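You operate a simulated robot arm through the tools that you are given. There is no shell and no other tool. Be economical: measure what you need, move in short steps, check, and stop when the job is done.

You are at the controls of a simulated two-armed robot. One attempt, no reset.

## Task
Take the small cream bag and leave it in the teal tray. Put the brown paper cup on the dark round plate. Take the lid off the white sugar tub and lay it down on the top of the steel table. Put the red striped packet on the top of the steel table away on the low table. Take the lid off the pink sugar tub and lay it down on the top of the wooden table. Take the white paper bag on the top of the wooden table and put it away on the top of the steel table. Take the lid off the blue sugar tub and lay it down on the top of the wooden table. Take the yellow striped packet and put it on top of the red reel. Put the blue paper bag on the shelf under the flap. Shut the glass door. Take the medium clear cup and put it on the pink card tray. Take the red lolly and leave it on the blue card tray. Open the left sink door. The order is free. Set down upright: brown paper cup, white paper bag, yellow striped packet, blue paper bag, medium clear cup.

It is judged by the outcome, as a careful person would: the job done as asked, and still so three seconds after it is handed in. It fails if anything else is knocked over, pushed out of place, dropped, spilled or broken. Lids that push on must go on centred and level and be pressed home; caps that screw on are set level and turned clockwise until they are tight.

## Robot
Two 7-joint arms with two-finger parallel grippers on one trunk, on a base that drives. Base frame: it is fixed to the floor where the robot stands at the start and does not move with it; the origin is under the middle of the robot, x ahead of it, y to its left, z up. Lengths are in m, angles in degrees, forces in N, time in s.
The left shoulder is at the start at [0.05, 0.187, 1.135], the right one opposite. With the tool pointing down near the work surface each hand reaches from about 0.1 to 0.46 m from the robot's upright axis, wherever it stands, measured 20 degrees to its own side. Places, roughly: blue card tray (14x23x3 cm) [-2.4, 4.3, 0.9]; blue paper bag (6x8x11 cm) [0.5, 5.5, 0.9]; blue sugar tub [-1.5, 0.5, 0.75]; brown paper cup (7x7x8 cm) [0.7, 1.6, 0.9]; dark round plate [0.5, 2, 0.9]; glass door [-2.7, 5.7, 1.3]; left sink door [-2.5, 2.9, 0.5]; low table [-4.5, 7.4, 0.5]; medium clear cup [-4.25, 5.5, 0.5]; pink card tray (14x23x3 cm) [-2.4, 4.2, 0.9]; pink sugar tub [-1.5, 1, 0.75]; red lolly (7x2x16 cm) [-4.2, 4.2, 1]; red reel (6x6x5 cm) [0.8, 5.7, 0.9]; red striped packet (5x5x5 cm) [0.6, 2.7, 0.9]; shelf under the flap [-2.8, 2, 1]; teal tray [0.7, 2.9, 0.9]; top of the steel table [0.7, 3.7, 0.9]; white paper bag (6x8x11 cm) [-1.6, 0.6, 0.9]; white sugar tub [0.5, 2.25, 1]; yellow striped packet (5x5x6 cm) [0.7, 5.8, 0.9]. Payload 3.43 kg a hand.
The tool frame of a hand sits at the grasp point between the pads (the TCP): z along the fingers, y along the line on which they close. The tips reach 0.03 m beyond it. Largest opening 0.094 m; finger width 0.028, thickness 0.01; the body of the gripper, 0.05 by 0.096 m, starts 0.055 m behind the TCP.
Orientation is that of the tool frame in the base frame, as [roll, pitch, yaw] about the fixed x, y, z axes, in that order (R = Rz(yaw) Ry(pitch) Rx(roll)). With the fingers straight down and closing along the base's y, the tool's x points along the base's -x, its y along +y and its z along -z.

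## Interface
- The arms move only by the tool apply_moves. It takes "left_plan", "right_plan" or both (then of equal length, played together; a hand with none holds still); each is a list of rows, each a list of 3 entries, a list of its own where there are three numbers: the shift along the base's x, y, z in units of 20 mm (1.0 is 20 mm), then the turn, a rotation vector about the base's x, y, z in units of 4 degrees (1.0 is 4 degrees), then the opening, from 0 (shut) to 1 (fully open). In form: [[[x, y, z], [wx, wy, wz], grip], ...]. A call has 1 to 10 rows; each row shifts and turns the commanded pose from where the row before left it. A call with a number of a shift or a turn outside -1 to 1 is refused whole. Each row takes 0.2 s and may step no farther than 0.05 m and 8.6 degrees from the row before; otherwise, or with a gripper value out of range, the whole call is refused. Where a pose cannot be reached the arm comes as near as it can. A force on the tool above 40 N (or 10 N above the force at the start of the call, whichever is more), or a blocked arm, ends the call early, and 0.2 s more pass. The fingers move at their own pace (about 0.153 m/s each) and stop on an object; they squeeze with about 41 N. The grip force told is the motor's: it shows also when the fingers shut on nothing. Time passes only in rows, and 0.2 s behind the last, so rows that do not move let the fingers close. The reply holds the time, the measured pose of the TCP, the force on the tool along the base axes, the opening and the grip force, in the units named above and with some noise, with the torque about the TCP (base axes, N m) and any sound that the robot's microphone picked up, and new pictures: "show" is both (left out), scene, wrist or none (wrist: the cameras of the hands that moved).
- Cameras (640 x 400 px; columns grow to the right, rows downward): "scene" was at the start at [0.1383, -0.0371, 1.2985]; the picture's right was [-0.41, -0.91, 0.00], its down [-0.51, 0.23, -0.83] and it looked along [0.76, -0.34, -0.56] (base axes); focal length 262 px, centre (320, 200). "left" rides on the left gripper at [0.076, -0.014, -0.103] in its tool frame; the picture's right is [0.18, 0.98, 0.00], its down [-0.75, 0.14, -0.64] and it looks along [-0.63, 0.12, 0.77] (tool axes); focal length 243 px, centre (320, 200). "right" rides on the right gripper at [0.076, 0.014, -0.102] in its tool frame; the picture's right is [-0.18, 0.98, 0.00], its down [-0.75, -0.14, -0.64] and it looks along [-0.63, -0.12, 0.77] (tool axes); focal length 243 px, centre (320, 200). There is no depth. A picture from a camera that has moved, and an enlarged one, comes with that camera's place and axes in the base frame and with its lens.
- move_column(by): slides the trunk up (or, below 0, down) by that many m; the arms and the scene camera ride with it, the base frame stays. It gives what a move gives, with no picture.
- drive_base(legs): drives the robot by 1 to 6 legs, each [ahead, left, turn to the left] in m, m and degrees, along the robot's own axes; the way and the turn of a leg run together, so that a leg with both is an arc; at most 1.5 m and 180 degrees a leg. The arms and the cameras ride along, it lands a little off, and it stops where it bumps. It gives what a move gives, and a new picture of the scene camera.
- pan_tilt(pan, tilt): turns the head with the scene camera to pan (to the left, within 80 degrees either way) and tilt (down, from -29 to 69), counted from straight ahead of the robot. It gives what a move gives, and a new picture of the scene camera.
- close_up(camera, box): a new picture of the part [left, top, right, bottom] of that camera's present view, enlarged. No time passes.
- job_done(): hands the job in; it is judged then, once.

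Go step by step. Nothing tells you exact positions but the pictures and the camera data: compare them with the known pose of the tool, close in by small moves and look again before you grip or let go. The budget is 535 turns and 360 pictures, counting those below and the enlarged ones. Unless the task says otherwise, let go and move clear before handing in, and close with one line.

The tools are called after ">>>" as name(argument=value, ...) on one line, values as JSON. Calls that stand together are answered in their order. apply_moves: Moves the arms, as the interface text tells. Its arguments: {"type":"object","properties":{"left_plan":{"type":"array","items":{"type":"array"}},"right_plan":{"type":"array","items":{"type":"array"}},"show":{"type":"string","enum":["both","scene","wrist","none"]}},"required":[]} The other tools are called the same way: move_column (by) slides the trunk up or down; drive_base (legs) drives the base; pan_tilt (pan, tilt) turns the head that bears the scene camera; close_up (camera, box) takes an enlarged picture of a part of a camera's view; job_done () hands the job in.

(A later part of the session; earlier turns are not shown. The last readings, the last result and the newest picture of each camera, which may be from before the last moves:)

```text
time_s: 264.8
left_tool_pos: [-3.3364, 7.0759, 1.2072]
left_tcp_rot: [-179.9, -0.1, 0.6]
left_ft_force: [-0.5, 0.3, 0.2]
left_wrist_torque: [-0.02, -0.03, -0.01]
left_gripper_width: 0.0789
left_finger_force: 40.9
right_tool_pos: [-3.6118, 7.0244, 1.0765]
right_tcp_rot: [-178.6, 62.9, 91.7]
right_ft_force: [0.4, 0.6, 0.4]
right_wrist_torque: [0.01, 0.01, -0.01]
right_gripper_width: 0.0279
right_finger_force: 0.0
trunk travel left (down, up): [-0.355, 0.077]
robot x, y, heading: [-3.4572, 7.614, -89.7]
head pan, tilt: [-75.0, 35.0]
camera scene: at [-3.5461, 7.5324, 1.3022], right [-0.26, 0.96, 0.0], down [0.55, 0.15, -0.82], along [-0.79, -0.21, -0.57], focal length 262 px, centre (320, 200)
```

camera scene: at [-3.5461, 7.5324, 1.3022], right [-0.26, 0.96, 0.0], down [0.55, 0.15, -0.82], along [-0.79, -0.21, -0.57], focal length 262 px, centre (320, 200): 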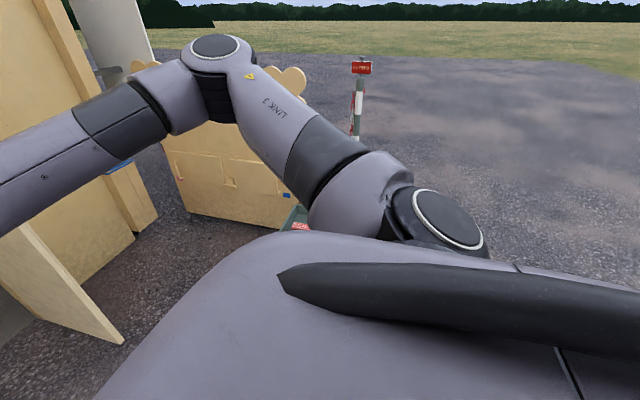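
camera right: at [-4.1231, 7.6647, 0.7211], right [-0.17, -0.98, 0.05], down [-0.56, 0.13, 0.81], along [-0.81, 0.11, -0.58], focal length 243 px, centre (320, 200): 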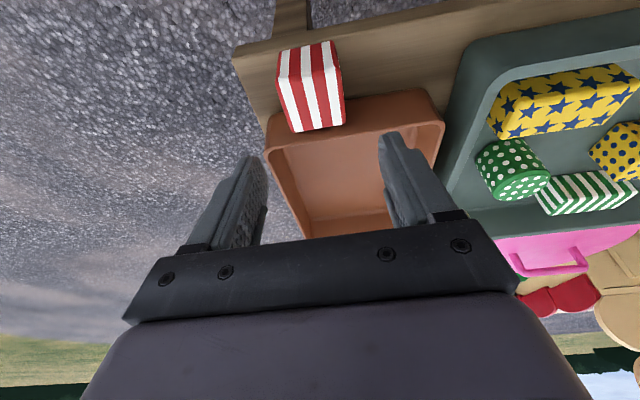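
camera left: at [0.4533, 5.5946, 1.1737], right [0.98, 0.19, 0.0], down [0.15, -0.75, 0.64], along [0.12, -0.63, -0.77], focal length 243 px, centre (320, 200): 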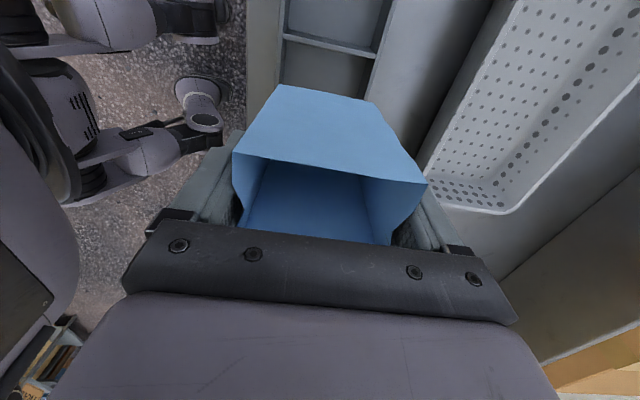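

>>> pan_tilt(pan=0, tilt=12)

>>> close_up(camera="scene", box=[220, 60, 420, 260])

```text
time_s: 266.2
left_tool_pos: [-3.3358, 7.0771, 1.2079]
left_tcp_rot: [-179.8, -0.2, 0.6]
left_ft_force: [0.6, -0.8, -0.4]
left_wrist_torque: [-0.01, 0.0, 0.01]
left_gripper_width: 0.079
left_finger_force: 40.4
right_tool_pos: [-3.612, 7.0226, 1.0768]
right_tcp_rot: [-178.7, 62.9, 91.8]
right_ft_force: [0.4, -0.6, 0.8]
right_wrist_torque: [0.01, -0.01, -0.02]
right_gripper_width: 0.0281
right_finger_force: 0.1
trunk travel left (down, up): [-0.355, 0.077]
robot x, y, heading: [-3.4577, 7.6139, -89.8]
head pan, tilt: [0.0, 12.0]
camera scene: at [-3.4609, 7.4623, 1.3391], right [-1.0, 0.0, 0.0], down [0.0, 0.21, -0.98], along [0.0, -0.98, -0.21], focal length 262 px, centre (320, 200)
```

scene: 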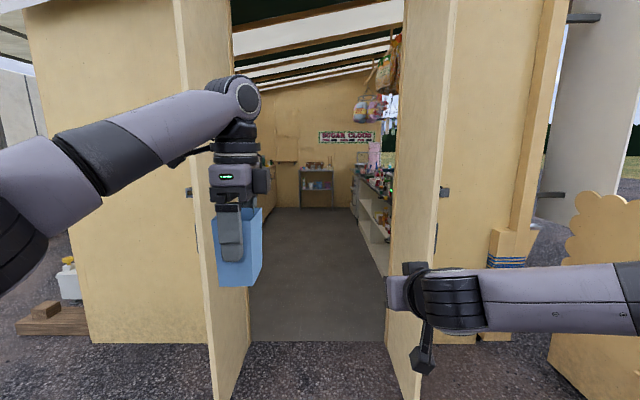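

```text
2.00 times, centred on (320, 160) of scene
camera zoom: at [-3.4609, 7.4623, 1.3391], right [-1.0, 0.0, 0.0], down [0.0, 0.21, -0.98], along [0.0, -0.98, -0.21], focal length 524 px, centre (320, 280)
```

zoom: 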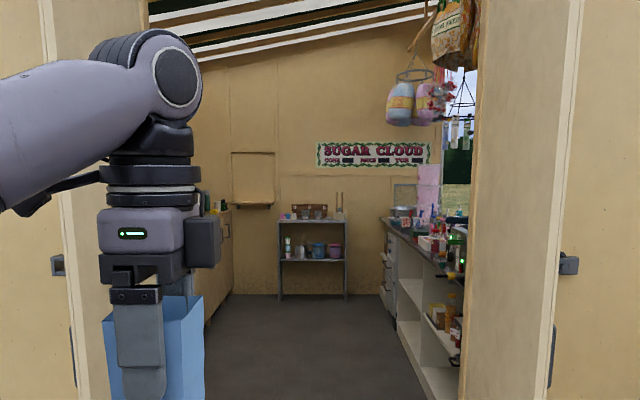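

The "flap" shelf is on the far wall inside. Doorway centre x≈-3.451; right elbow needs most room, so align at x≈-3.41 and creep up to the door to look in.

>>> drive_base(legs=[[0, 0.045, 0], [0.85, 0, 0]])

>>> pan_tilt(pan=25, tilt=10)

```text
time_s: 271.2
left_tool_pos: [-3.2905, 6.2299, 1.2081]
left_tcp_rot: [-180.0, -0.3, 0.5]
left_ft_force: [0.0, -0.9, -0.4]
left_wrist_torque: [0.0, -0.01, 0.03]
left_gripper_width: 0.0788
left_finger_force: 41.4
right_tool_pos: [-3.5661, 6.1761, 1.0764]
right_tcp_rot: [-178.6, 62.9, 91.7]
right_ft_force: [0.4, 0.2, -0.4]
right_wrist_torque: [0.0, -0.01, 0.01]
right_gripper_width: 0.0285
right_finger_force: 0.1
trunk travel left (down, up): [-0.355, 0.077]
robot x, y, heading: [-3.4107, 6.7689, -89.8]
head pan, tilt: [0.0, 12.0]
camera scene: at [-3.4145, 6.6155, 1.3391], right [-1.0, 0.0, 0.0], down [0.0, 0.21, -0.98], along [0.0, -0.98, -0.21], focal length 262 px, centre (320, 200)
```

scene: 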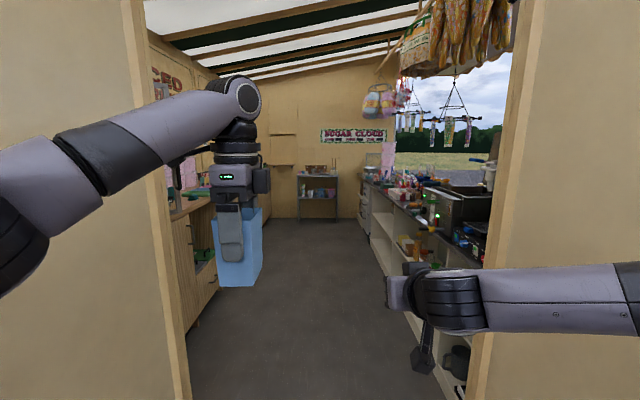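

```text
time_s: 272.1
left_tool_pos: [-3.2916, 6.2303, 1.2078]
left_tcp_rot: [-179.8, -0.1, 0.6]
left_ft_force: [-0.8, 0.4, -0.9]
left_wrist_torque: [-0.03, 0.01, -0.01]
left_gripper_width: 0.0788
left_finger_force: 40.7
right_tool_pos: [-3.5665, 6.1774, 1.0774]
right_tcp_rot: [-178.6, 63.0, 91.6]
right_ft_force: [0.3, -0.1, 0.4]
right_wrist_torque: [0.0, -0.01, -0.03]
right_gripper_width: 0.0283
right_finger_force: 0.0
trunk travel left (down, up): [-0.355, 0.077]
robot x, y, heading: [-3.4123, 6.7702, -90.2]
head pan, tilt: [25.0, 10.0]
camera scene: at [-3.3753, 6.6247, 1.3423], right [-0.91, -0.42, 0.0], down [-0.07, 0.16, -0.98], along [0.42, -0.89, -0.17], focal length 262 px, centre (320, 200)
```

scene: 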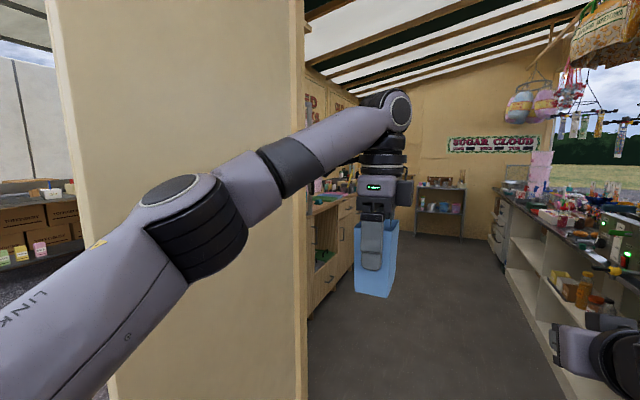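

The aisle inside is wide (about x -2.6 to -4.1). Drive in slowly.

>>> drive_base(legs=[[0.5, 0, 0.2]])

>>> drive_base(legs=[[0.6, 0, 0]])

```text
time_s: 275.1
left_tool_pos: [-3.287, 5.7279, 1.2069]
left_tcp_rot: [-179.8, -0.2, 0.8]
left_ft_force: [-0.3, -1.0, -0.1]
left_wrist_torque: [0.05, -0.01, -0.01]
left_gripper_width: 0.0787
left_finger_force: 40.5
right_tool_pos: [-3.5597, 5.673, 1.0771]
right_tcp_rot: [-178.6, 63.0, 92.0]
right_ft_force: [-0.4, -0.3, 0.1]
right_wrist_torque: [0.01, 0.03, 0.02]
right_gripper_width: 0.0283
right_finger_force: 0.1
trunk travel left (down, up): [-0.355, 0.077]
robot x, y, heading: [-3.4135, 6.266, -89.6]
head pan, tilt: [25.0, 10.0]
camera scene: at [-3.3725, 6.1219, 1.3423], right [-0.9, -0.43, 0.0], down [-0.07, 0.16, -0.98], along [0.42, -0.89, -0.17], focal length 262 px, centre (320, 200)
```

scene: 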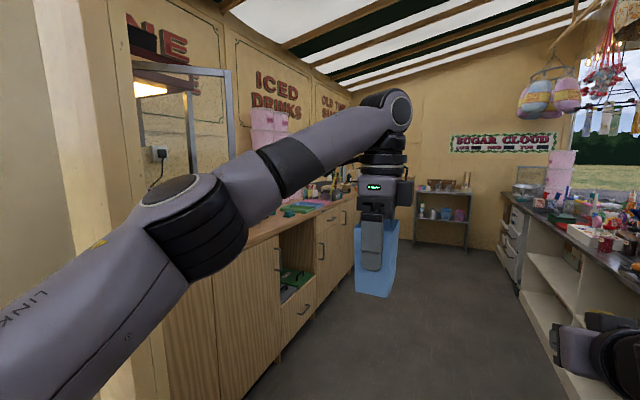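

```text
time_s: 278.5
left_tool_pos: [-3.2858, 5.1275, 1.2066]
left_tcp_rot: [-179.9, -0.2, 0.5]
left_ft_force: [-0.6, 0.5, -1.4]
left_wrist_torque: [0.0, 0.01, 0.01]
left_gripper_width: 0.0788
left_finger_force: 41.3
right_tool_pos: [-3.5599, 5.0734, 1.0767]
right_tcp_rot: [-178.6, 63.0, 91.7]
right_ft_force: [0.2, -0.5, 0.4]
right_wrist_torque: [0.0, 0.02, -0.01]
right_gripper_width: 0.0281
right_finger_force: 0.2
trunk travel left (down, up): [-0.355, 0.077]
robot x, y, heading: [-3.4091, 5.6655, -89.9]
head pan, tilt: [25.0, 10.0]
camera scene: at [-3.3704, 5.5211, 1.3423], right [-0.91, -0.42, 0.0], down [-0.07, 0.16, -0.98], along [0.42, -0.89, -0.17], focal length 262 px, centre (320, 200)
```

scene: 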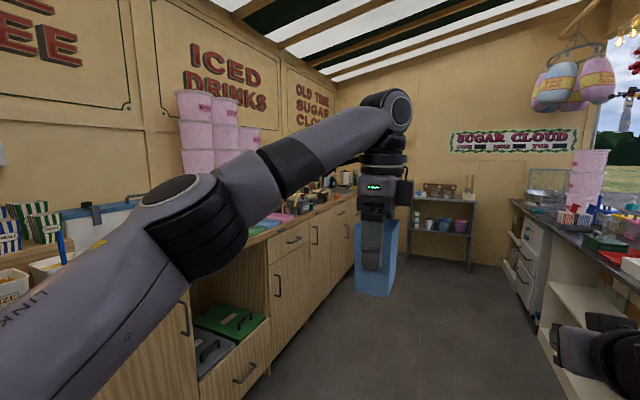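

Inside now. Drive on toward the far wall to see the flap shelf.

>>> pan_tilt(pan=10, tilt=20)

>>> drive_base(legs=[[1.4, 0, 0], [0.9, 0.15, 0]])

```text
time_s: 279.2
left_tool_pos: [-3.2855, 5.1258, 1.208]
left_tcp_rot: [-180.0, -0.2, 0.5]
left_ft_force: [-0.4, 0.0, -0.9]
left_wrist_torque: [0.0, 0.02, 0.03]
left_gripper_width: 0.079
left_finger_force: 41.5
right_tool_pos: [-3.56, 5.074, 1.0766]
right_tcp_rot: [-178.6, 63.0, 91.7]
right_ft_force: [-0.1, 0.9, -0.3]
right_wrist_torque: [0.02, 0.01, 0.01]
right_gripper_width: 0.0282
right_finger_force: 0.1
trunk travel left (down, up): [-0.355, 0.077]
robot x, y, heading: [-3.409, 5.6647, -89.7]
head pan, tilt: [10.0, 20.0]
camera scene: at [-3.3935, 5.5139, 1.3261], right [-0.98, -0.18, 0.0], down [-0.06, 0.34, -0.94], along [0.17, -0.93, -0.34], focal length 262 px, centre (320, 200)
```

scene: 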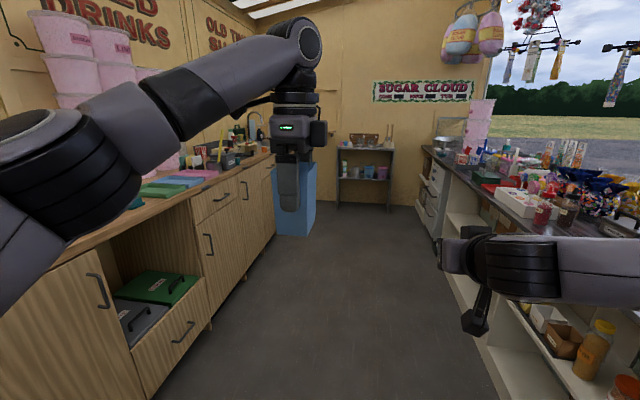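

```text
time_s: 290.7
left_tool_pos: [-3.1145, 2.8205, 1.2076]
left_tcp_rot: [-179.9, -0.2, 0.8]
left_ft_force: [-0.4, -0.7, 0.0]
left_wrist_torque: [0.02, 0.0, -0.01]
left_gripper_width: 0.0786
left_finger_force: 41.0
right_tool_pos: [-3.39, 2.7647, 1.0772]
right_tcp_rot: [-178.6, 63.0, 92.0]
right_ft_force: [-0.4, -0.1, 0.5]
right_wrist_torque: [0.02, 0.01, 0.01]
right_gripper_width: 0.0281
right_finger_force: 0.2
trunk travel left (down, up): [-0.355, 0.077]
robot x, y, heading: [-3.2393, 3.3562, -89.6]
head pan, tilt: [10.0, 20.0]
camera scene: at [-3.225, 3.2062, 1.326], right [-0.98, -0.18, 0.0], down [-0.06, 0.34, -0.94], along [0.17, -0.92, -0.34], focal length 262 px, centre (320, 200)
```

scene: 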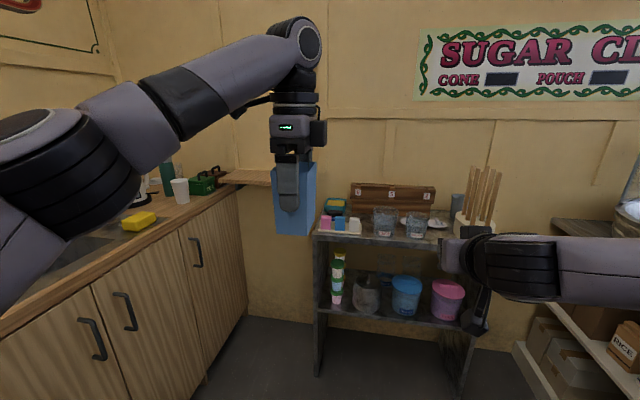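

>>> pan_tilt(pan=25, tilt=15)

>>> close_up(camera="scene", box=[250, 100, 450, 250])

```text
time_s: 291.4
left_tool_pos: [-3.1164, 2.8193, 1.2056]
left_tcp_rot: [-179.9, -0.1, 0.8]
left_ft_force: [-0.1, 0.0, 0.6]
left_wrist_torque: [0.02, 0.03, 0.01]
left_gripper_width: 0.0787
left_finger_force: 41.4
right_tool_pos: [-3.3903, 2.7654, 1.0777]
right_tcp_rot: [-178.6, 63.0, 91.9]
right_ft_force: [-0.2, 0.2, -0.7]
right_wrist_torque: [0.01, -0.02, 0.01]
right_gripper_width: 0.0282
right_finger_force: 0.1
trunk travel left (down, up): [-0.355, 0.077]
robot x, y, heading: [-3.2409, 3.3581, -89.5]
head pan, tilt: [25.0, 15.0]
camera scene: at [-3.2018, 3.2136, 1.3342], right [-0.9, -0.43, 0.0], down [-0.11, 0.23, -0.97], along [0.41, -0.87, -0.26], focal length 262 px, centre (320, 200)
```

scene: 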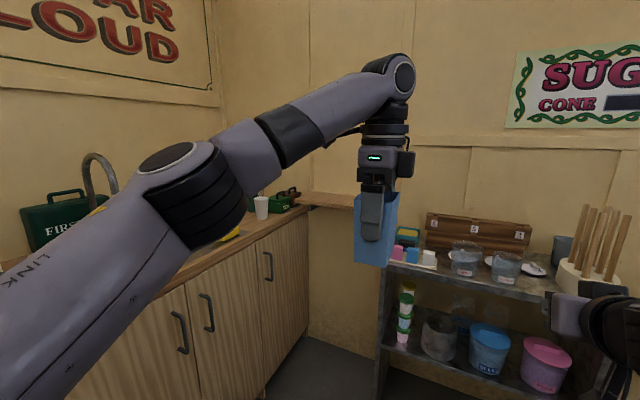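

```text
2.67 times, centred on (350, 175) of scene
camera zoom: at [-3.2018, 3.2136, 1.3342], right [-0.9, -0.43, 0.0], down [-0.11, 0.23, -0.97], along [0.41, -0.87, -0.26], focal length 699 px, centre (240, 267)
```

zoom: 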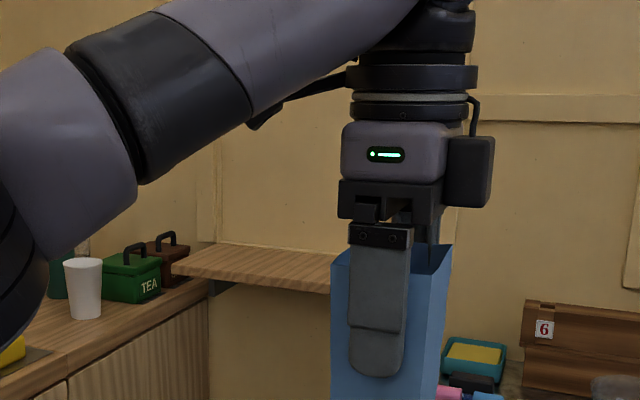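

The flap shelf (z≈1.0) spans x≈-3.03…-2.57, y≈1.93…2.15. I'll set the bag at (-2.82, 2.055). First retract the right hand so it doesn't hit the rack.

>>> apply_moves(right_plan=[[[-0.3, 1, 0.5], [1, 0, 0], 0.3], [[-0.3, 1, 0.5], [1, 0, 0], 0.3], [[-0.3, 1, 0.5], [1, 0, 0], 0.3], [[0, 1, 0.5], [1, 0, 0], 0.3], [[0, 1, 0.5], [1, 0, 0], 0.3], [[0, 1, 0.5], [1, 0, 0], 0.3], [[0, 1, 0.5], [1, 0, 0], 0.3], [[0, 1, 0.5], [1, 0, 0], 0.3], [[0, 1, 0.5], [1, 0, 0], 0.3], [[0, 1, 0.5], [1, 0, 0], 0.3]], show="none")

>>> drive_base(legs=[[0.5, 0.24, 0]])

```text
time_s: 293.6
left_tool_pos: [-3.1159, 2.8202, 1.2075]
left_tcp_rot: [-179.9, -0.2, 0.8]
left_ft_force: [0.1, 0.4, -0.8]
left_wrist_torque: [-0.01, -0.01, -0.02]
left_gripper_width: 0.0789
left_finger_force: 41.1
right_tool_pos: [-3.4084, 2.9652, 1.1773]
right_tcp_rot: [-180.0, 23.0, 91.1]
right_ft_force: [0.4, 0.6, 0.4]
right_wrist_torque: [-0.01, 0.03, 0.02]
right_gripper_width: 0.0282
right_finger_force: 0.0
trunk travel left (down, up): [-0.355, 0.077]
robot x, y, heading: [-3.2423, 3.3566, -89.5]
head pan, tilt: [25.0, 15.0]
```

```text
time_s: 296.8
left_tool_pos: [-2.8764, 2.3214, 1.208]
left_tcp_rot: [-179.9, -0.2, 0.4]
left_ft_force: [0.0, 0.0, -0.6]
left_wrist_torque: [0.02, -0.01, 0.01]
left_gripper_width: 0.079
left_finger_force: 40.8
right_tool_pos: [-3.1668, 2.4693, 1.1763]
right_tcp_rot: [-180.0, 22.9, 90.6]
right_ft_force: [0.1, 0.6, -0.4]
right_wrist_torque: [0.02, 0.03, 0.01]
right_gripper_width: 0.0282
right_finger_force: 0.1
trunk travel left (down, up): [-0.355, 0.077]
robot x, y, heading: [-3.0, 2.8604, -90.1]
head pan, tilt: [25.0, 15.0]
camera scene: at [-2.9595, 2.7169, 1.3342], right [-0.91, -0.42, 0.0], down [-0.11, 0.23, -0.97], along [0.41, -0.88, -0.26], focal length 262 px, centre (320, 200)
```

scene: 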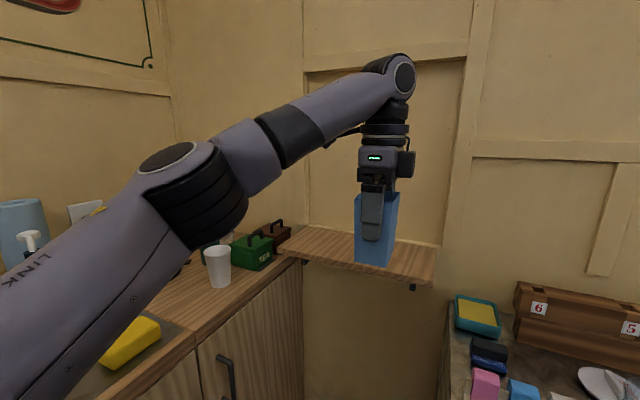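

Shelf: x -2.97…-2.61, y 1.92…2.15, z≈1.005. Drive forward 0.26 with the bag still above shelf level.

>>> drive_base(legs=[[0.25, 0.03, 0]])

```text
time_s: 298.6
left_tool_pos: [-2.8456, 2.071, 1.2067]
left_tcp_rot: [-179.9, -0.2, 0.5]
left_ft_force: [-0.2, 0.0, -0.7]
left_wrist_torque: [-0.02, 0.04, 0.02]
left_gripper_width: 0.0792
left_finger_force: 41.2
right_tool_pos: [-3.1358, 2.217, 1.1758]
right_tcp_rot: [180.0, 23.0, 90.8]
right_ft_force: [0.7, -0.1, -0.8]
right_wrist_torque: [-0.01, 0.02, -0.03]
right_gripper_width: 0.0283
right_finger_force: 0.2
trunk travel left (down, up): [-0.355, 0.077]
robot x, y, heading: [-2.966, 2.6101, -90.0]
head pan, tilt: [25.0, 15.0]
camera scene: at [-2.9291, 2.4645, 1.3341], right [-0.91, -0.42, 0.0], down [-0.11, 0.23, -0.97], along [0.41, -0.87, -0.26], focal length 262 px, centre (320, 200)
```

scene: 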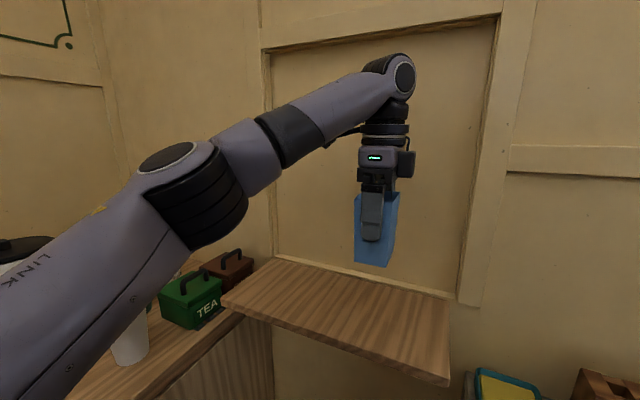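

Shift to (-2.80, 2.052) and lower.

>>> apply_moves(left_plan=[[[1, -0.5, 0], [0, 0, 0], 0.6], [[1, -0.5, -0.5], [0, 0, 0], 0.6], [[0.25, 0, -1], [0, 0, 0], 0.6], [[0, 0, -1], [0, 0, 0], 0.6], [[0, 0, -1], [0, 0, 0], 0.6], [[0, 0, -1], [0, 0, 0], 0.6], [[0, 0, -0.8], [0, 0, 0], 0.6]])

```text
time_s: 300.2
left_tool_pos: [-2.7998, 2.0496, 1.1012]
left_tcp_rot: [-179.8, -0.2, 0.4]
left_ft_force: [-0.2, 0.0, -0.8]
left_wrist_torque: [0.03, 0.0, -0.01]
left_gripper_width: 0.0791
left_finger_force: 40.7
right_tool_pos: [-3.1362, 2.2184, 1.1769]
right_tcp_rot: [-179.9, 23.1, 90.6]
right_ft_force: [-0.2, 0.9, -0.2]
right_wrist_torque: [0.02, -0.02, 0.03]
right_gripper_width: 0.0281
right_finger_force: 0.1
trunk travel left (down, up): [-0.355, 0.077]
robot x, y, heading: [-2.9665, 2.6093, -89.8]
head pan, tilt: [25.0, 15.0]
camera scene: at [-2.9291, 2.465, 1.3342], right [-0.91, -0.42, 0.0], down [-0.11, 0.23, -0.97], along [0.41, -0.87, -0.26], focal length 262 px, centre (320, 200)
camera left: at [-2.7241, 2.0659, 1.2029], right [0.19, -0.98, 0.0], down [-0.75, -0.15, 0.64], along [-0.63, -0.12, -0.77], focal length 243 px, centre (320, 200)
```

scene: 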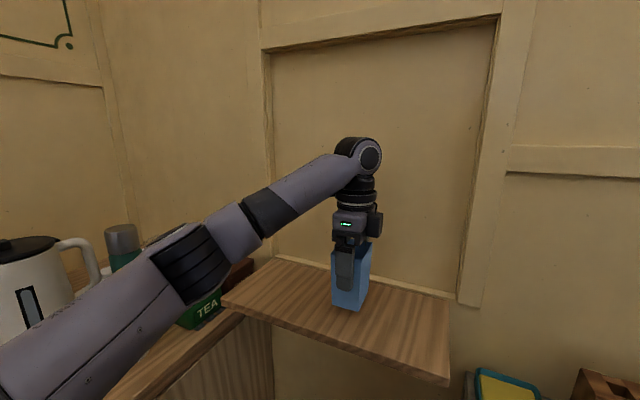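
left: 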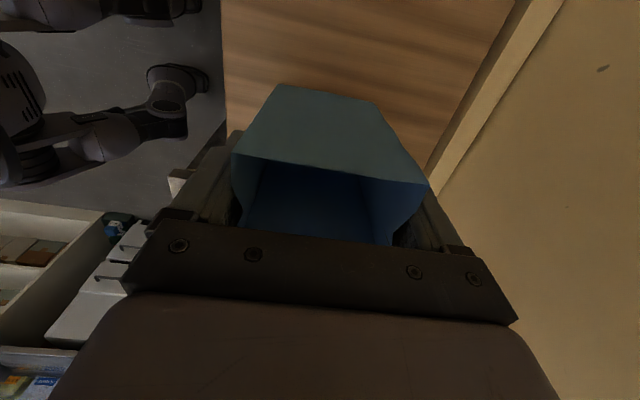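

>>> apply_moves(left_plan=[[[0, 0, -0.3], [0, 0, 0], 0.6], [[0, 0, -0.2], [0, 0, 0], 0.6], [[0, 0, -0.1], [0, 0, 0], 0.6], [[0, 0, 0], [0, 0, 0], 0.6]], show="none")

>>> apply_moves(left_plan=[[[0, 0, -0.12], [0, 0, 0], 0.6], [[0, 0, 0], [0, 0, 0], 0.6]], show="none")

>>> apply_moves(left_plan=[[[0, 0, -0.12], [0, 0, 0], 0.6], [[0, 0, 0], [0, 0, 0], 0.6]], show="none")

```text
time_s: 301.2
left_tool_pos: [-2.8005, 2.0503, 1.09]
left_tcp_rot: [-179.9, -0.2, 0.5]
left_ft_force: [-0.5, 1.0, 0.2]
left_wrist_torque: [-0.02, 0.0, 0.04]
left_gripper_width: 0.0789
left_finger_force: 41.4
right_tool_pos: [-3.1362, 2.2179, 1.1781]
right_tcp_rot: [180.0, 23.1, 90.7]
right_ft_force: [0.1, 0.6, 0.8]
right_wrist_torque: [-0.01, -0.02, 0.0]
right_gripper_width: 0.028
right_finger_force: 0.1
trunk travel left (down, up): [-0.355, 0.077]
robot x, y, heading: [-2.9695, 2.6085, -90.0]
head pan, tilt: [25.0, 15.0]
```

```text
time_s: 301.9
left_tool_pos: [-2.8005, 2.052, 1.0875]
left_tcp_rot: [-179.9, -0.1, 0.5]
left_ft_force: [0.2, 1.4, -0.2]
left_wrist_torque: [0.0, 0.02, 0.0]
left_gripper_width: 0.0786
left_finger_force: 41.4
right_tool_pos: [-3.1362, 2.2175, 1.1771]
right_tcp_rot: [180.0, 23.0, 90.7]
right_ft_force: [-0.6, 0.2, 0.0]
right_wrist_torque: [0.0, 0.0, -0.03]
right_gripper_width: 0.028
right_finger_force: 0.1
trunk travel left (down, up): [-0.355, 0.077]
robot x, y, heading: [-2.9678, 2.613, -90.0]
head pan, tilt: [25.0, 15.0]
```

```text
time_s: 302.4
left_tool_pos: [-2.8005, 2.051, 1.0852]
left_tcp_rot: [-179.9, -0.1, 0.5]
left_ft_force: [0.4, -0.3, -0.9]
left_wrist_torque: [0.04, -0.01, 0.0]
left_gripper_width: 0.0789
left_finger_force: 40.4
right_tool_pos: [-3.1364, 2.2185, 1.1782]
right_tcp_rot: [179.9, 23.1, 90.7]
right_ft_force: [0.2, -0.5, 0.2]
right_wrist_torque: [-0.04, 0.01, 0.03]
right_gripper_width: 0.0282
right_finger_force: 0.0
trunk travel left (down, up): [-0.355, 0.077]
robot x, y, heading: [-2.9712, 2.6089, -89.6]
head pan, tilt: [25.0, 15.0]
```

>>> apply_moves(left_plan=[[[0, 0, -0.15], [0, 0, 0], 0.6], [[0, 0, -0.15], [0, 0, 0], 0.6], [[0, 0, 0], [0, 0, 0], 0.6]], show="wrist")

```text
time_s: 303.2
left_tool_pos: [-2.8003, 2.051, 1.0791]
left_tcp_rot: [-180.0, -0.2, 0.5]
left_ft_force: [-1.2, 0.2, -0.7]
left_wrist_torque: [-0.01, -0.03, 0.0]
left_gripper_width: 0.079
left_finger_force: 41.2
right_tool_pos: [-3.1368, 2.217, 1.1767]
right_tcp_rot: [-179.9, 23.0, 90.7]
right_ft_force: [-0.1, -0.1, 0.1]
right_wrist_torque: [0.03, 0.0, 0.04]
right_gripper_width: 0.0282
right_finger_force: 0.1
trunk travel left (down, up): [-0.355, 0.077]
robot x, y, heading: [-2.9684, 2.6068, -89.9]
head pan, tilt: [25.0, 15.0]
camera left: at [-2.7242, 2.066, 1.1807], right [0.19, -0.98, 0.0], down [-0.75, -0.15, 0.64], along [-0.63, -0.12, -0.77], focal length 243 px, centre (320, 200)
```

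left: 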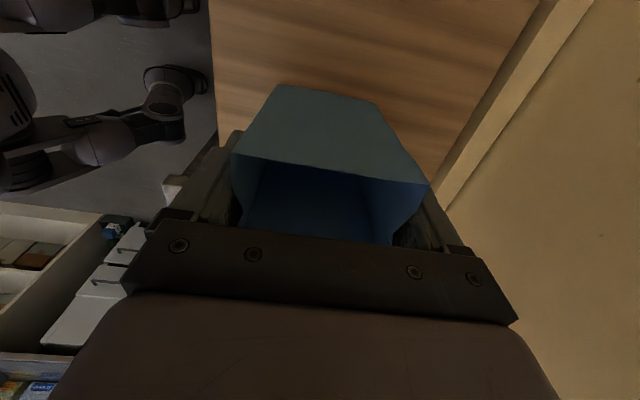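

>>> apply_moves(left_plan=[[[0, 0, -0.15], [0, 0, 0], 0.6], [[0, 0, -0.15], [0, 0, 0], 0.6], [[0, 0, -0.1], [0, 0, 0], 0.6], [[0, 0, 0], [0, 0, 0], 0.6]], show="scene")

```text
time_s: 304.2
left_tool_pos: [-2.8005, 2.052, 1.0754]
left_tcp_rot: [179.6, -0.2, 0.5]
left_ft_force: [2.1, -5.4, 26.0]
left_wrist_torque: [0.23, -0.16, -0.04]
left_gripper_width: 0.0789
left_finger_force: 40.4
right_tool_pos: [-3.1382, 2.218, 1.1778]
right_tcp_rot: [179.9, 23.1, 90.7]
right_ft_force: [0.0, 0.0, -0.5]
right_wrist_torque: [-0.01, 0.0, -0.02]
right_gripper_width: 0.0283
right_finger_force: 0.1
trunk travel left (down, up): [-0.355, 0.077]
robot x, y, heading: [-2.9693, 2.6103, -90.0]
head pan, tilt: [25.0, 15.0]
camera scene: at [-2.9297, 2.4668, 1.3348], right [-0.91, -0.42, 0.0], down [-0.11, 0.23, -0.97], along [0.41, -0.88, -0.26], focal length 262 px, centre (320, 200)
```

scene: 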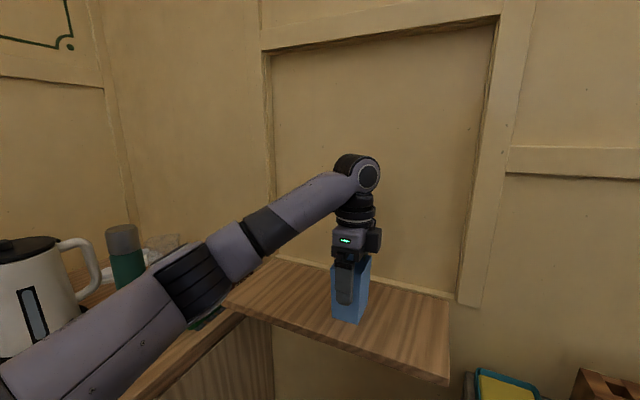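

Bag touches the shelf. Relieve, open fully, and lift straight up.

>>> apply_moves(left_plan=[[[0, 0, 0.2], [0, 0, 0], 0.6], [[0, 0, 0], [0, 0, 0], 1], [[0, 0, 0], [0, 0, 0], 1], [[0, 0, 0.5], [0, 0, 0], 1], [[0, 0, 1], [0, 0, 0], 1], [[0, 0, 1], [0, 0, 0], 1], [[0, 0, 1], [0, 0, 0], 1], [[0, 0, 1], [0, 0, 0], 1], [[0, 0, 1], [0, 0, 0], 1]])

```text
time_s: 306.2
left_tool_pos: [-2.8003, 2.0514, 1.1864]
left_tcp_rot: [-179.9, -0.2, 0.4]
left_ft_force: [-0.5, 0.2, 0.5]
left_wrist_torque: [0.0, 0.02, 0.02]
left_gripper_width: 0.0939
left_finger_force: 0.0
right_tool_pos: [-3.1373, 2.217, 1.1766]
right_tcp_rot: [179.9, 22.9, 90.7]
right_ft_force: [0.8, -0.3, -0.9]
right_wrist_torque: [0.0, -0.01, -0.01]
right_gripper_width: 0.0278
right_finger_force: 0.1
trunk travel left (down, up): [-0.355, 0.077]
robot x, y, heading: [-2.9638, 2.6081, -89.9]
head pan, tilt: [25.0, 15.0]
camera scene: at [-2.9295, 2.4655, 1.3342], right [-0.91, -0.42, 0.0], down [-0.11, 0.23, -0.97], along [0.41, -0.87, -0.26], focal length 262 px, centre (320, 200)
camera left: at [-2.7239, 2.066, 1.2873], right [0.19, -0.98, 0.0], down [-0.75, -0.15, 0.64], along [-0.63, -0.12, -0.77], focal length 243 px, centre (320, 200)
```

scene: 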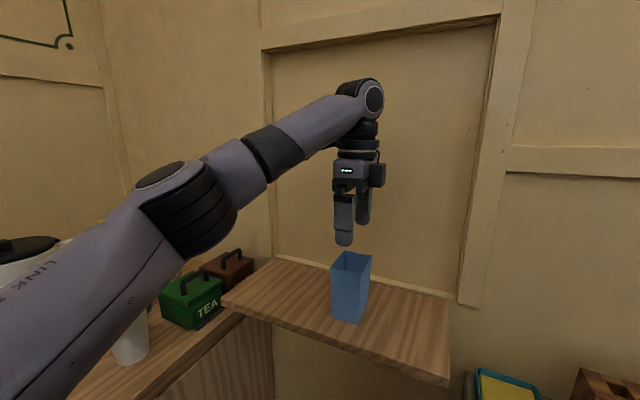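
left: 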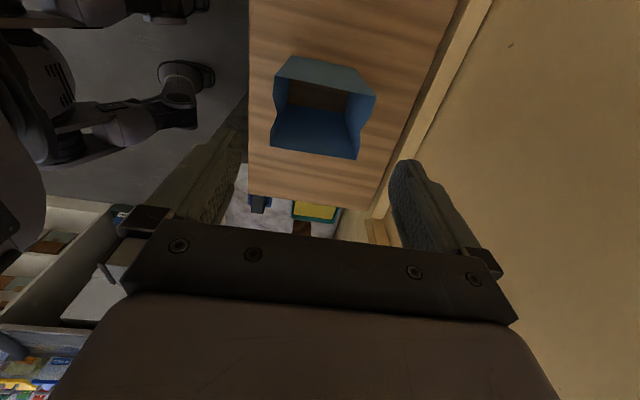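

The blue bag is standing on the flap shelf. Next, the sink door: the pair of handles is near y≈2.80 and 2.70, z≈0.74 on the counter front (x≈-2.54). Back off and turn to face the counter.

>>> apply_moves(left_plan=[[[0, 1, 0.5], [0, 0, 0], 1], [[0, 1, 0.5], [0, 0, 0], 1], [[0, 1, 0], [0, 0, 0], 1], [[0, 1, 0], [0, 0, 0], 1], [[0, 1, 0], [0, 0, 0], 1], [[0, 1, 0], [0, 0, 0], 1]], show="none")

>>> drive_base(legs=[[-0.3, -0.3, 0], [0, 0, 90]])

>>> pan_tilt(pan=0, tilt=40)

```text
time_s: 307.6
left_tool_pos: [-2.7987, 2.1713, 1.2068]
left_tcp_rot: [-180.0, -0.2, 0.6]
left_ft_force: [-0.8, -0.8, 0.1]
left_wrist_torque: [0.02, 0.01, 0.0]
left_gripper_width: 0.0939
left_finger_force: 0.0
right_tool_pos: [-3.1358, 2.218, 1.1783]
right_tcp_rot: [180.0, 23.0, 90.7]
right_ft_force: [-0.6, -1.7, 0.6]
right_wrist_torque: [0.01, 0.0, -0.02]
right_gripper_width: 0.0283
right_finger_force: 0.0
trunk travel left (down, up): [-0.355, 0.077]
robot x, y, heading: [-2.9697, 2.6072, -89.8]
head pan, tilt: [25.0, 15.0]
```

```text
time_s: 314.1
left_tool_pos: [-2.8285, 3.0775, 1.2063]
left_tcp_rot: [-179.9, -0.3, 90.7]
left_ft_force: [-0.2, -0.3, -0.2]
left_wrist_torque: [0.03, 0.03, -0.01]
left_gripper_width: 0.0942
left_finger_force: 0.0
right_tool_pos: [-2.8753, 2.741, 1.1781]
right_tcp_rot: [-180.0, 23.0, -179.1]
right_ft_force: [-0.6, -0.4, 0.2]
right_wrist_torque: [0.04, -0.03, 0.01]
right_gripper_width: 0.028
right_finger_force: 0.1
trunk travel left (down, up): [-0.355, 0.077]
robot x, y, heading: [-3.269, 2.9092, 0.2]
head pan, tilt: [25.0, 15.0]
camera scene: at [-3.1254, 2.9471, 1.3342], right [0.43, -0.9, 0.0], down [-0.23, -0.11, -0.97], along [0.87, 0.41, -0.26], focal length 262 px, centre (320, 200)
```

scene: 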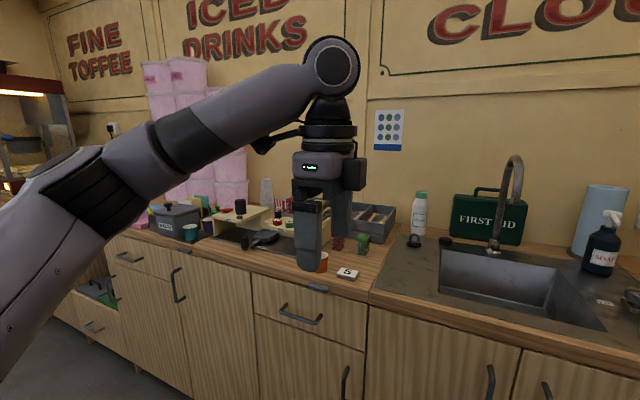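

```text
time_s: 315.0
left_tool_pos: [-2.8292, 3.0774, 1.2048]
left_tcp_rot: [-179.9, -0.2, 90.7]
left_ft_force: [0.5, 0.5, 0.2]
left_wrist_torque: [-0.01, 0.06, 0.0]
left_gripper_width: 0.0938
left_finger_force: 0.1
right_tool_pos: [-2.8748, 2.7387, 1.177]
right_tcp_rot: [-180.0, 23.0, -179.1]
right_ft_force: [-0.1, -0.4, 0.1]
right_wrist_torque: [0.03, -0.04, 0.03]
right_gripper_width: 0.0283
right_finger_force: 0.0
trunk travel left (down, up): [-0.355, 0.077]
robot x, y, heading: [-3.2684, 2.9076, 0.4]
head pan, tilt: [0.0, 40.0]
camera scene: at [-3.1248, 2.9077, 1.2947], right [0.01, -1.0, 0.0], down [-0.64, 0.0, -0.77], along [0.77, 0.0, -0.64], focal length 262 px, centre (320, 200)
```

scene: 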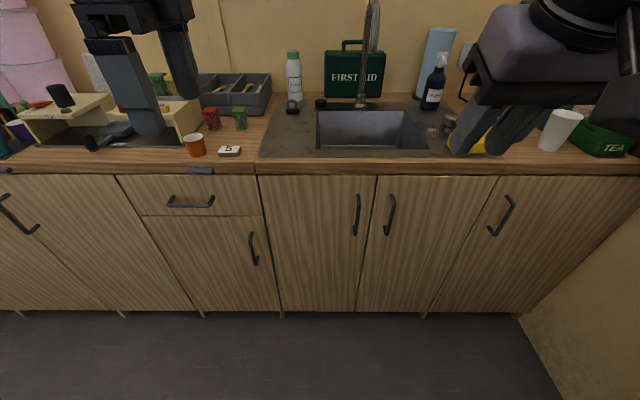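

The left sink door spans y≈2.75–3.095 (hinge on the left), handle bar at (-2.53, 2.793), z 0.65–0.82. I'll use the left hand: shift the base right and re-orient the left hand.

>>> drive_base(legs=[[0.03, -0.28, 0]])

>>> apply_moves(left_plan=[[[-0.5, 0, 0], [0, 0, 1], 1], [[-0.5, 0, 0], [0, 0, 1], 1], [[-0.5, 0, 0], [0, 0, 1], 1], [[-0.5, 0, 0], [0, 0, 1], 1], [[0, 0, 0], [0, 0, 1], 1], [[0, 0, 0], [0, 0, 1], 1], [[0, 0, 0], [0, 0, 1], 1], [[0, 0, 0], [0, 0, 1], 1], [[0, 0, 0], [0, 0, 1], 1], [[0, 0, 0], [0, 0, 1], 1]], show="none")

>>> apply_moves(left_plan=[[[0, 0, 0], [0, 0, 1], 1], [[0, 0, 0], [0, 0, 1], 1], [[0, 0, 0], [0, 0, 1], 1], [[0, 0, 0], [0, 0, 1], 1], [[0, 0, 0], [0, 0, 1], 1], [[0, 0, 0], [0, 0, 1], 1], [[0, 0, 0], [0, 0, 1], 1], [[0, 0, 0], [0, 0, 1], 1], [[0, 0, 0], [0, 0, 1], 1], [[0, 0, 0], [0, 0, 1], 1]], show="none")

>>> apply_moves(left_plan=[[[0, 0, 0], [0, 0, 1], 1], [[0, 0, 0], [0, 0, 1], 1], [[0, 0, 0], [0, -1, 0], 1], [[0, 0, 0], [0, -1, 0], 1], [[0, 0, 0], [0, -1, 0], 1], [[0, 0, 0], [0, -1, 0], 1], [[0, 0, 0], [0, -1, 0], 1], [[0, 0, 0], [0, -1, 0], 1], [[0, 0, 0], [0, -1, 0], 1], [[0, 0, 0], [0, -1, 0], 1]], show="none")

```text
time_s: 316.9
left_tool_pos: [-2.7975, 2.7956, 1.2046]
left_tcp_rot: [-180.0, -0.2, 90.6]
left_ft_force: [-0.1, -0.6, -0.4]
left_wrist_torque: [0.06, -0.05, 0.01]
left_gripper_width: 0.0939
left_finger_force: 0.1
right_tool_pos: [-2.8445, 2.4603, 1.1777]
right_tcp_rot: [180.0, 23.0, -179.3]
right_ft_force: [-0.8, -0.8, 0.1]
right_wrist_torque: [0.02, 0.02, 0.0]
right_gripper_width: 0.0281
right_finger_force: 0.1
trunk travel left (down, up): [-0.355, 0.077]
robot x, y, heading: [-3.2337, 2.6274, 0.3]
head pan, tilt: [0.0, 40.0]
camera scene: at [-3.0936, 2.6265, 1.2947], right [0.0, -1.0, 0.0], down [-0.64, 0.0, -0.77], along [0.77, 0.0, -0.64], focal length 262 px, centre (320, 200)
```

scene: 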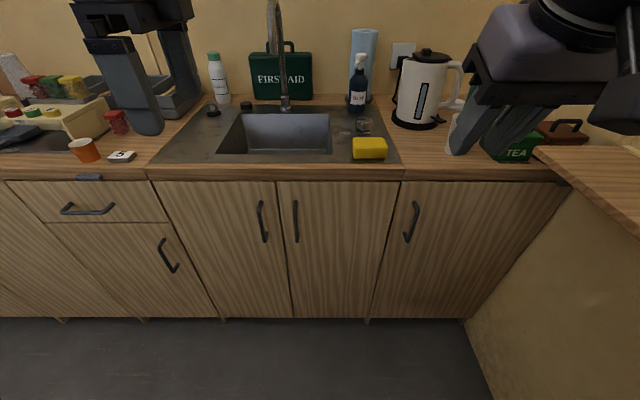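

```text
time_s: 319.1
left_tool_pos: [-2.8373, 2.7965, 1.2043]
left_tcp_rot: [-179.9, -0.2, 130.7]
left_ft_force: [0.2, 0.1, -0.5]
left_wrist_torque: [0.01, -0.01, -0.01]
left_gripper_width: 0.0939
left_finger_force: 0.1
right_tool_pos: [-2.8436, 2.4597, 1.1768]
right_tcp_rot: [-180.0, 22.9, -179.2]
right_ft_force: [0.3, 0.6, 0.2]
right_wrist_torque: [-0.02, -0.01, 0.0]
right_gripper_width: 0.0281
right_finger_force: 0.1
trunk travel left (down, up): [-0.355, 0.077]
robot x, y, heading: [-3.2355, 2.6255, 0.3]
head pan, tilt: [0.0, 40.0]
```

```text
time_s: 321.3
left_tool_pos: [-2.8382, 2.7983, 1.2049]
left_tcp_rot: [-179.9, -0.2, 170.7]
left_ft_force: [0.0, 0.4, 0.1]
left_wrist_torque: [0.03, 0.0, 0.0]
left_gripper_width: 0.0939
left_finger_force: 0.1
right_tool_pos: [-2.8439, 2.4607, 1.1774]
right_tcp_rot: [-180.0, 22.9, -179.2]
right_ft_force: [-0.4, -0.1, 1.2]
right_wrist_torque: [0.03, 0.01, -0.01]
right_gripper_width: 0.0283
right_finger_force: 0.1
trunk travel left (down, up): [-0.355, 0.077]
robot x, y, heading: [-3.2343, 2.6291, -0.3]
head pan, tilt: [0.0, 40.0]
```

```text
time_s: 323.5
left_tool_pos: [-2.8384, 2.7971, 1.2048]
left_tcp_rot: [179.3, 31.8, 178.3]
left_ft_force: [-0.3, 1.0, 0.2]
left_wrist_torque: [-0.02, 0.03, 0.01]
left_gripper_width: 0.0944
left_finger_force: 0.1
right_tool_pos: [-2.8441, 2.4602, 1.1762]
right_tcp_rot: [-180.0, 23.1, -179.2]
right_ft_force: [1.1, -0.5, 0.5]
right_wrist_torque: [0.02, -0.05, -0.03]
right_gripper_width: 0.0283
right_finger_force: 0.0
trunk travel left (down, up): [-0.355, 0.077]
robot x, y, heading: [-3.2356, 2.628, 0.1]
head pan, tilt: [0.0, 40.0]
```

Lower the trunk 0.22 and bring the left hand down in front of the handle with more tilt.

>>> move_column(by=-0.22)

>>> apply_moves(left_plan=[[[0, 0, -1], [0, -1, 0], 1], [[0, 0, -1], [0, -1, 0], 1], [[0, 0, -1], [0, -1, 0], 1], [[0, 0, -1], [0, -1, 0], 1], [[0, 0, -1], [0, -1, 0], 1], [[0, 0, -1], [0, -1, 0], 1], [[0, 0, -1], [0, -1, 0], 1], [[0, 0, -1], [0, -1, 0], 1], [[0, 0, -1], [0, 0, 0], 1], [[0, 0, -1], [0, 0, 0], 1]])

```text
time_s: 325.9
left_tool_pos: [-2.8384, 2.7974, 0.9845]
left_tcp_rot: [179.3, 31.8, 178.4]
left_ft_force: [0.0, -0.8, 0.3]
left_wrist_torque: [0.0, 0.0, -0.02]
left_gripper_width: 0.0936
left_finger_force: 0.1
right_tool_pos: [-2.8432, 2.4604, 0.9578]
right_tcp_rot: [180.0, 23.1, -179.2]
right_ft_force: [-0.1, 0.5, -0.9]
right_wrist_torque: [-0.01, 0.01, -0.01]
right_gripper_width: 0.0281
right_finger_force: 0.0
trunk travel left (down, up): [-0.135, 0.297]
robot x, y, heading: [-3.2374, 2.6263, 0.3]
head pan, tilt: [0.0, 40.0]
```

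```text
time_s: 328.1
left_tool_pos: [-2.8166, 2.7872, 0.7862]
left_tcp_rot: [177.4, 63.7, 176.9]
left_ft_force: [1.2, -0.5, 1.1]
left_wrist_torque: [-0.01, 0.04, 0.04]
left_gripper_width: 0.094
left_finger_force: 0.1
left hand out of reach, approached as far as the arm can: row 6, 7, 8
right_tool_pos: [-2.8439, 2.4603, 0.9576]
right_tcp_rot: [-180.0, 23.0, -179.3]
right_ft_force: [-0.4, 0.1, -0.5]
right_wrist_torque: [-0.03, 0.01, -0.04]
right_gripper_width: 0.028
right_finger_force: 0.0
trunk travel left (down, up): [-0.135, 0.297]
robot x, y, heading: [-3.2329, 2.6257, 0.4]
head pan, tilt: [0.0, 40.0]
camera scene: at [-3.0937, 2.6271, 1.0747], right [0.0, -1.0, 0.0], down [-0.64, 0.0, -0.77], along [0.77, 0.0, -0.64], focal length 262 px, centre (320, 200)
camera left: at [-2.9419, 2.7756, 0.762], right [-0.07, 0.99, -0.14], down [-0.24, 0.12, 0.96], along [0.97, 0.1, 0.23], focal length 243 px, centre (320, 200)
```

scene: 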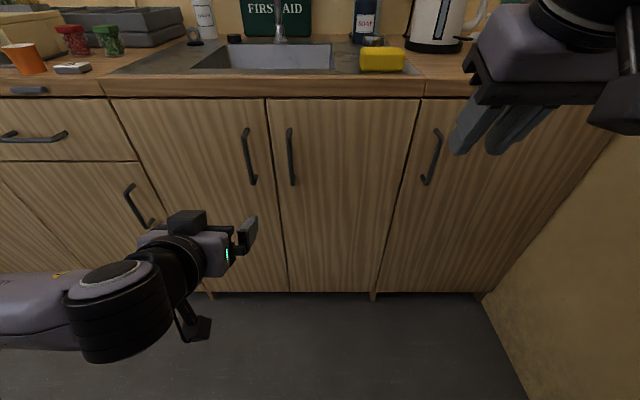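
left: 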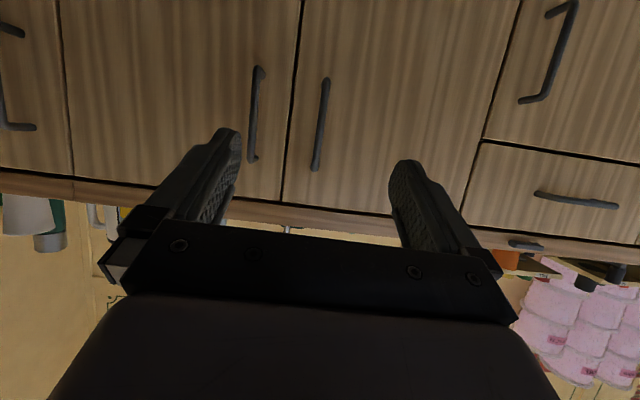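

Handle bar measured at y≈2.801, z 0.67–0.80. Approach forward.

>>> apply_moves(left_plan=[[[1, 0.15, -0.2], [0, 0, 0], 1], [[1, 0.1, -0.2], [0, 0, 0], 1], [[1, 0.1, -0.2], [0, 0, 0], 1], [[1, 0.1, -0.2], [0, 0, 0], 1], [[1, 0.1, -0.2], [0, 0, 0], 1], [[1, 0.1, -0.2], [0, 0, 0], 1], [[1, 0, -0.2], [0, 0, 0], 1], [[1, 0, -0.2], [0, 0, 0], 1], [[1, 0, -0.2], [0, 0, 0], 1], [[1, 0, 0], [0, 0, 0], 1]])

```text
time_s: 330.3
left_tool_pos: [-2.617, 2.8004, 0.7513]
left_tcp_rot: [177.2, 63.7, 176.7]
left_ft_force: [0.3, 0.3, 0.2]
left_wrist_torque: [-0.06, 0.02, 0.02]
left_gripper_width: 0.0939
left_finger_force: 0.1
right_tool_pos: [-2.844, 2.4598, 0.9576]
right_tcp_rot: [179.9, 23.0, -179.3]
right_ft_force: [-0.6, 0.5, 0.1]
right_wrist_torque: [-0.02, -0.01, 0.01]
right_gripper_width: 0.0279
right_finger_force: 0.0
trunk travel left (down, up): [-0.135, 0.297]
robot x, y, heading: [-3.2375, 2.6262, 0.6]
head pan, tilt: [0.0, 40.0]
camera scene: at [-3.0937, 2.6271, 1.0747], right [0.0, -1.0, 0.0], down [-0.64, 0.0, -0.77], along [0.77, 0.0, -0.64], focal length 262 px, centre (320, 200)
camera left: at [-2.7423, 2.7889, 0.7266], right [-0.07, 0.99, -0.14], down [-0.24, 0.12, 0.96], along [0.97, 0.1, 0.23], focal length 243 px, centre (320, 200)
```

scene: 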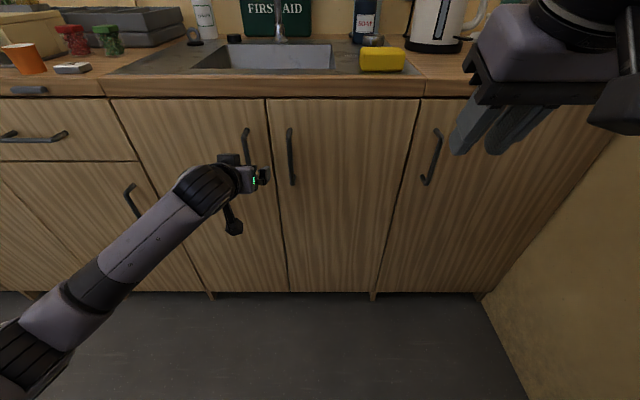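
left: 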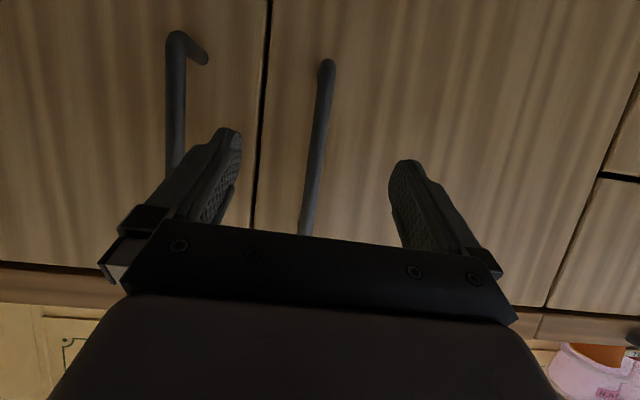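

>>> apply_moves(left_plan=[[[1, 0, 0], [0, 0, 0], 1], [[1, 0, 0], [0, 0, 0], 1], [[1, 0, 0], [0, 0, 0], 1], [[0, 0, 0], [0, 0, 0], 0], [[0, 0, 0], [0, 0, 0], 0], [[0, 0, 0], [0, 0, 0], 0], [[0, 0, 0], [0, 0, 0], 0]], show="wrist")

```text
time_s: 331.9
left_tool_pos: [-2.557, 2.7987, 0.7512]
left_tcp_rot: [177.5, 63.8, 177.1]
left_ft_force: [-0.5, -1.1, -0.1]
left_wrist_torque: [-1.18, -0.07, 0.02]
left_gripper_width: 0.0164
left_finger_force: 44.7
right_tool_pos: [-2.844, 2.4603, 0.9577]
right_tcp_rot: [-180.0, 23.0, -179.2]
right_ft_force: [0.6, 0.6, 0.6]
right_wrist_torque: [-0.02, 0.02, 0.0]
right_gripper_width: 0.0281
right_finger_force: 0.2
trunk travel left (down, up): [-0.135, 0.297]
robot x, y, heading: [-3.2348, 2.6292, 0.2]
head pan, tilt: [0.0, 40.0]
camera left: at [-2.6826, 2.7882, 0.7267], right [-0.07, 0.99, -0.15], down [-0.24, 0.13, 0.96], along [0.97, 0.1, 0.23], focal length 243 px, centre (320, 200)
```

left: 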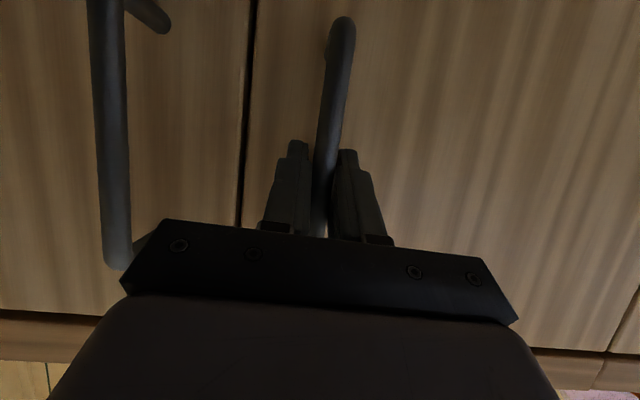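

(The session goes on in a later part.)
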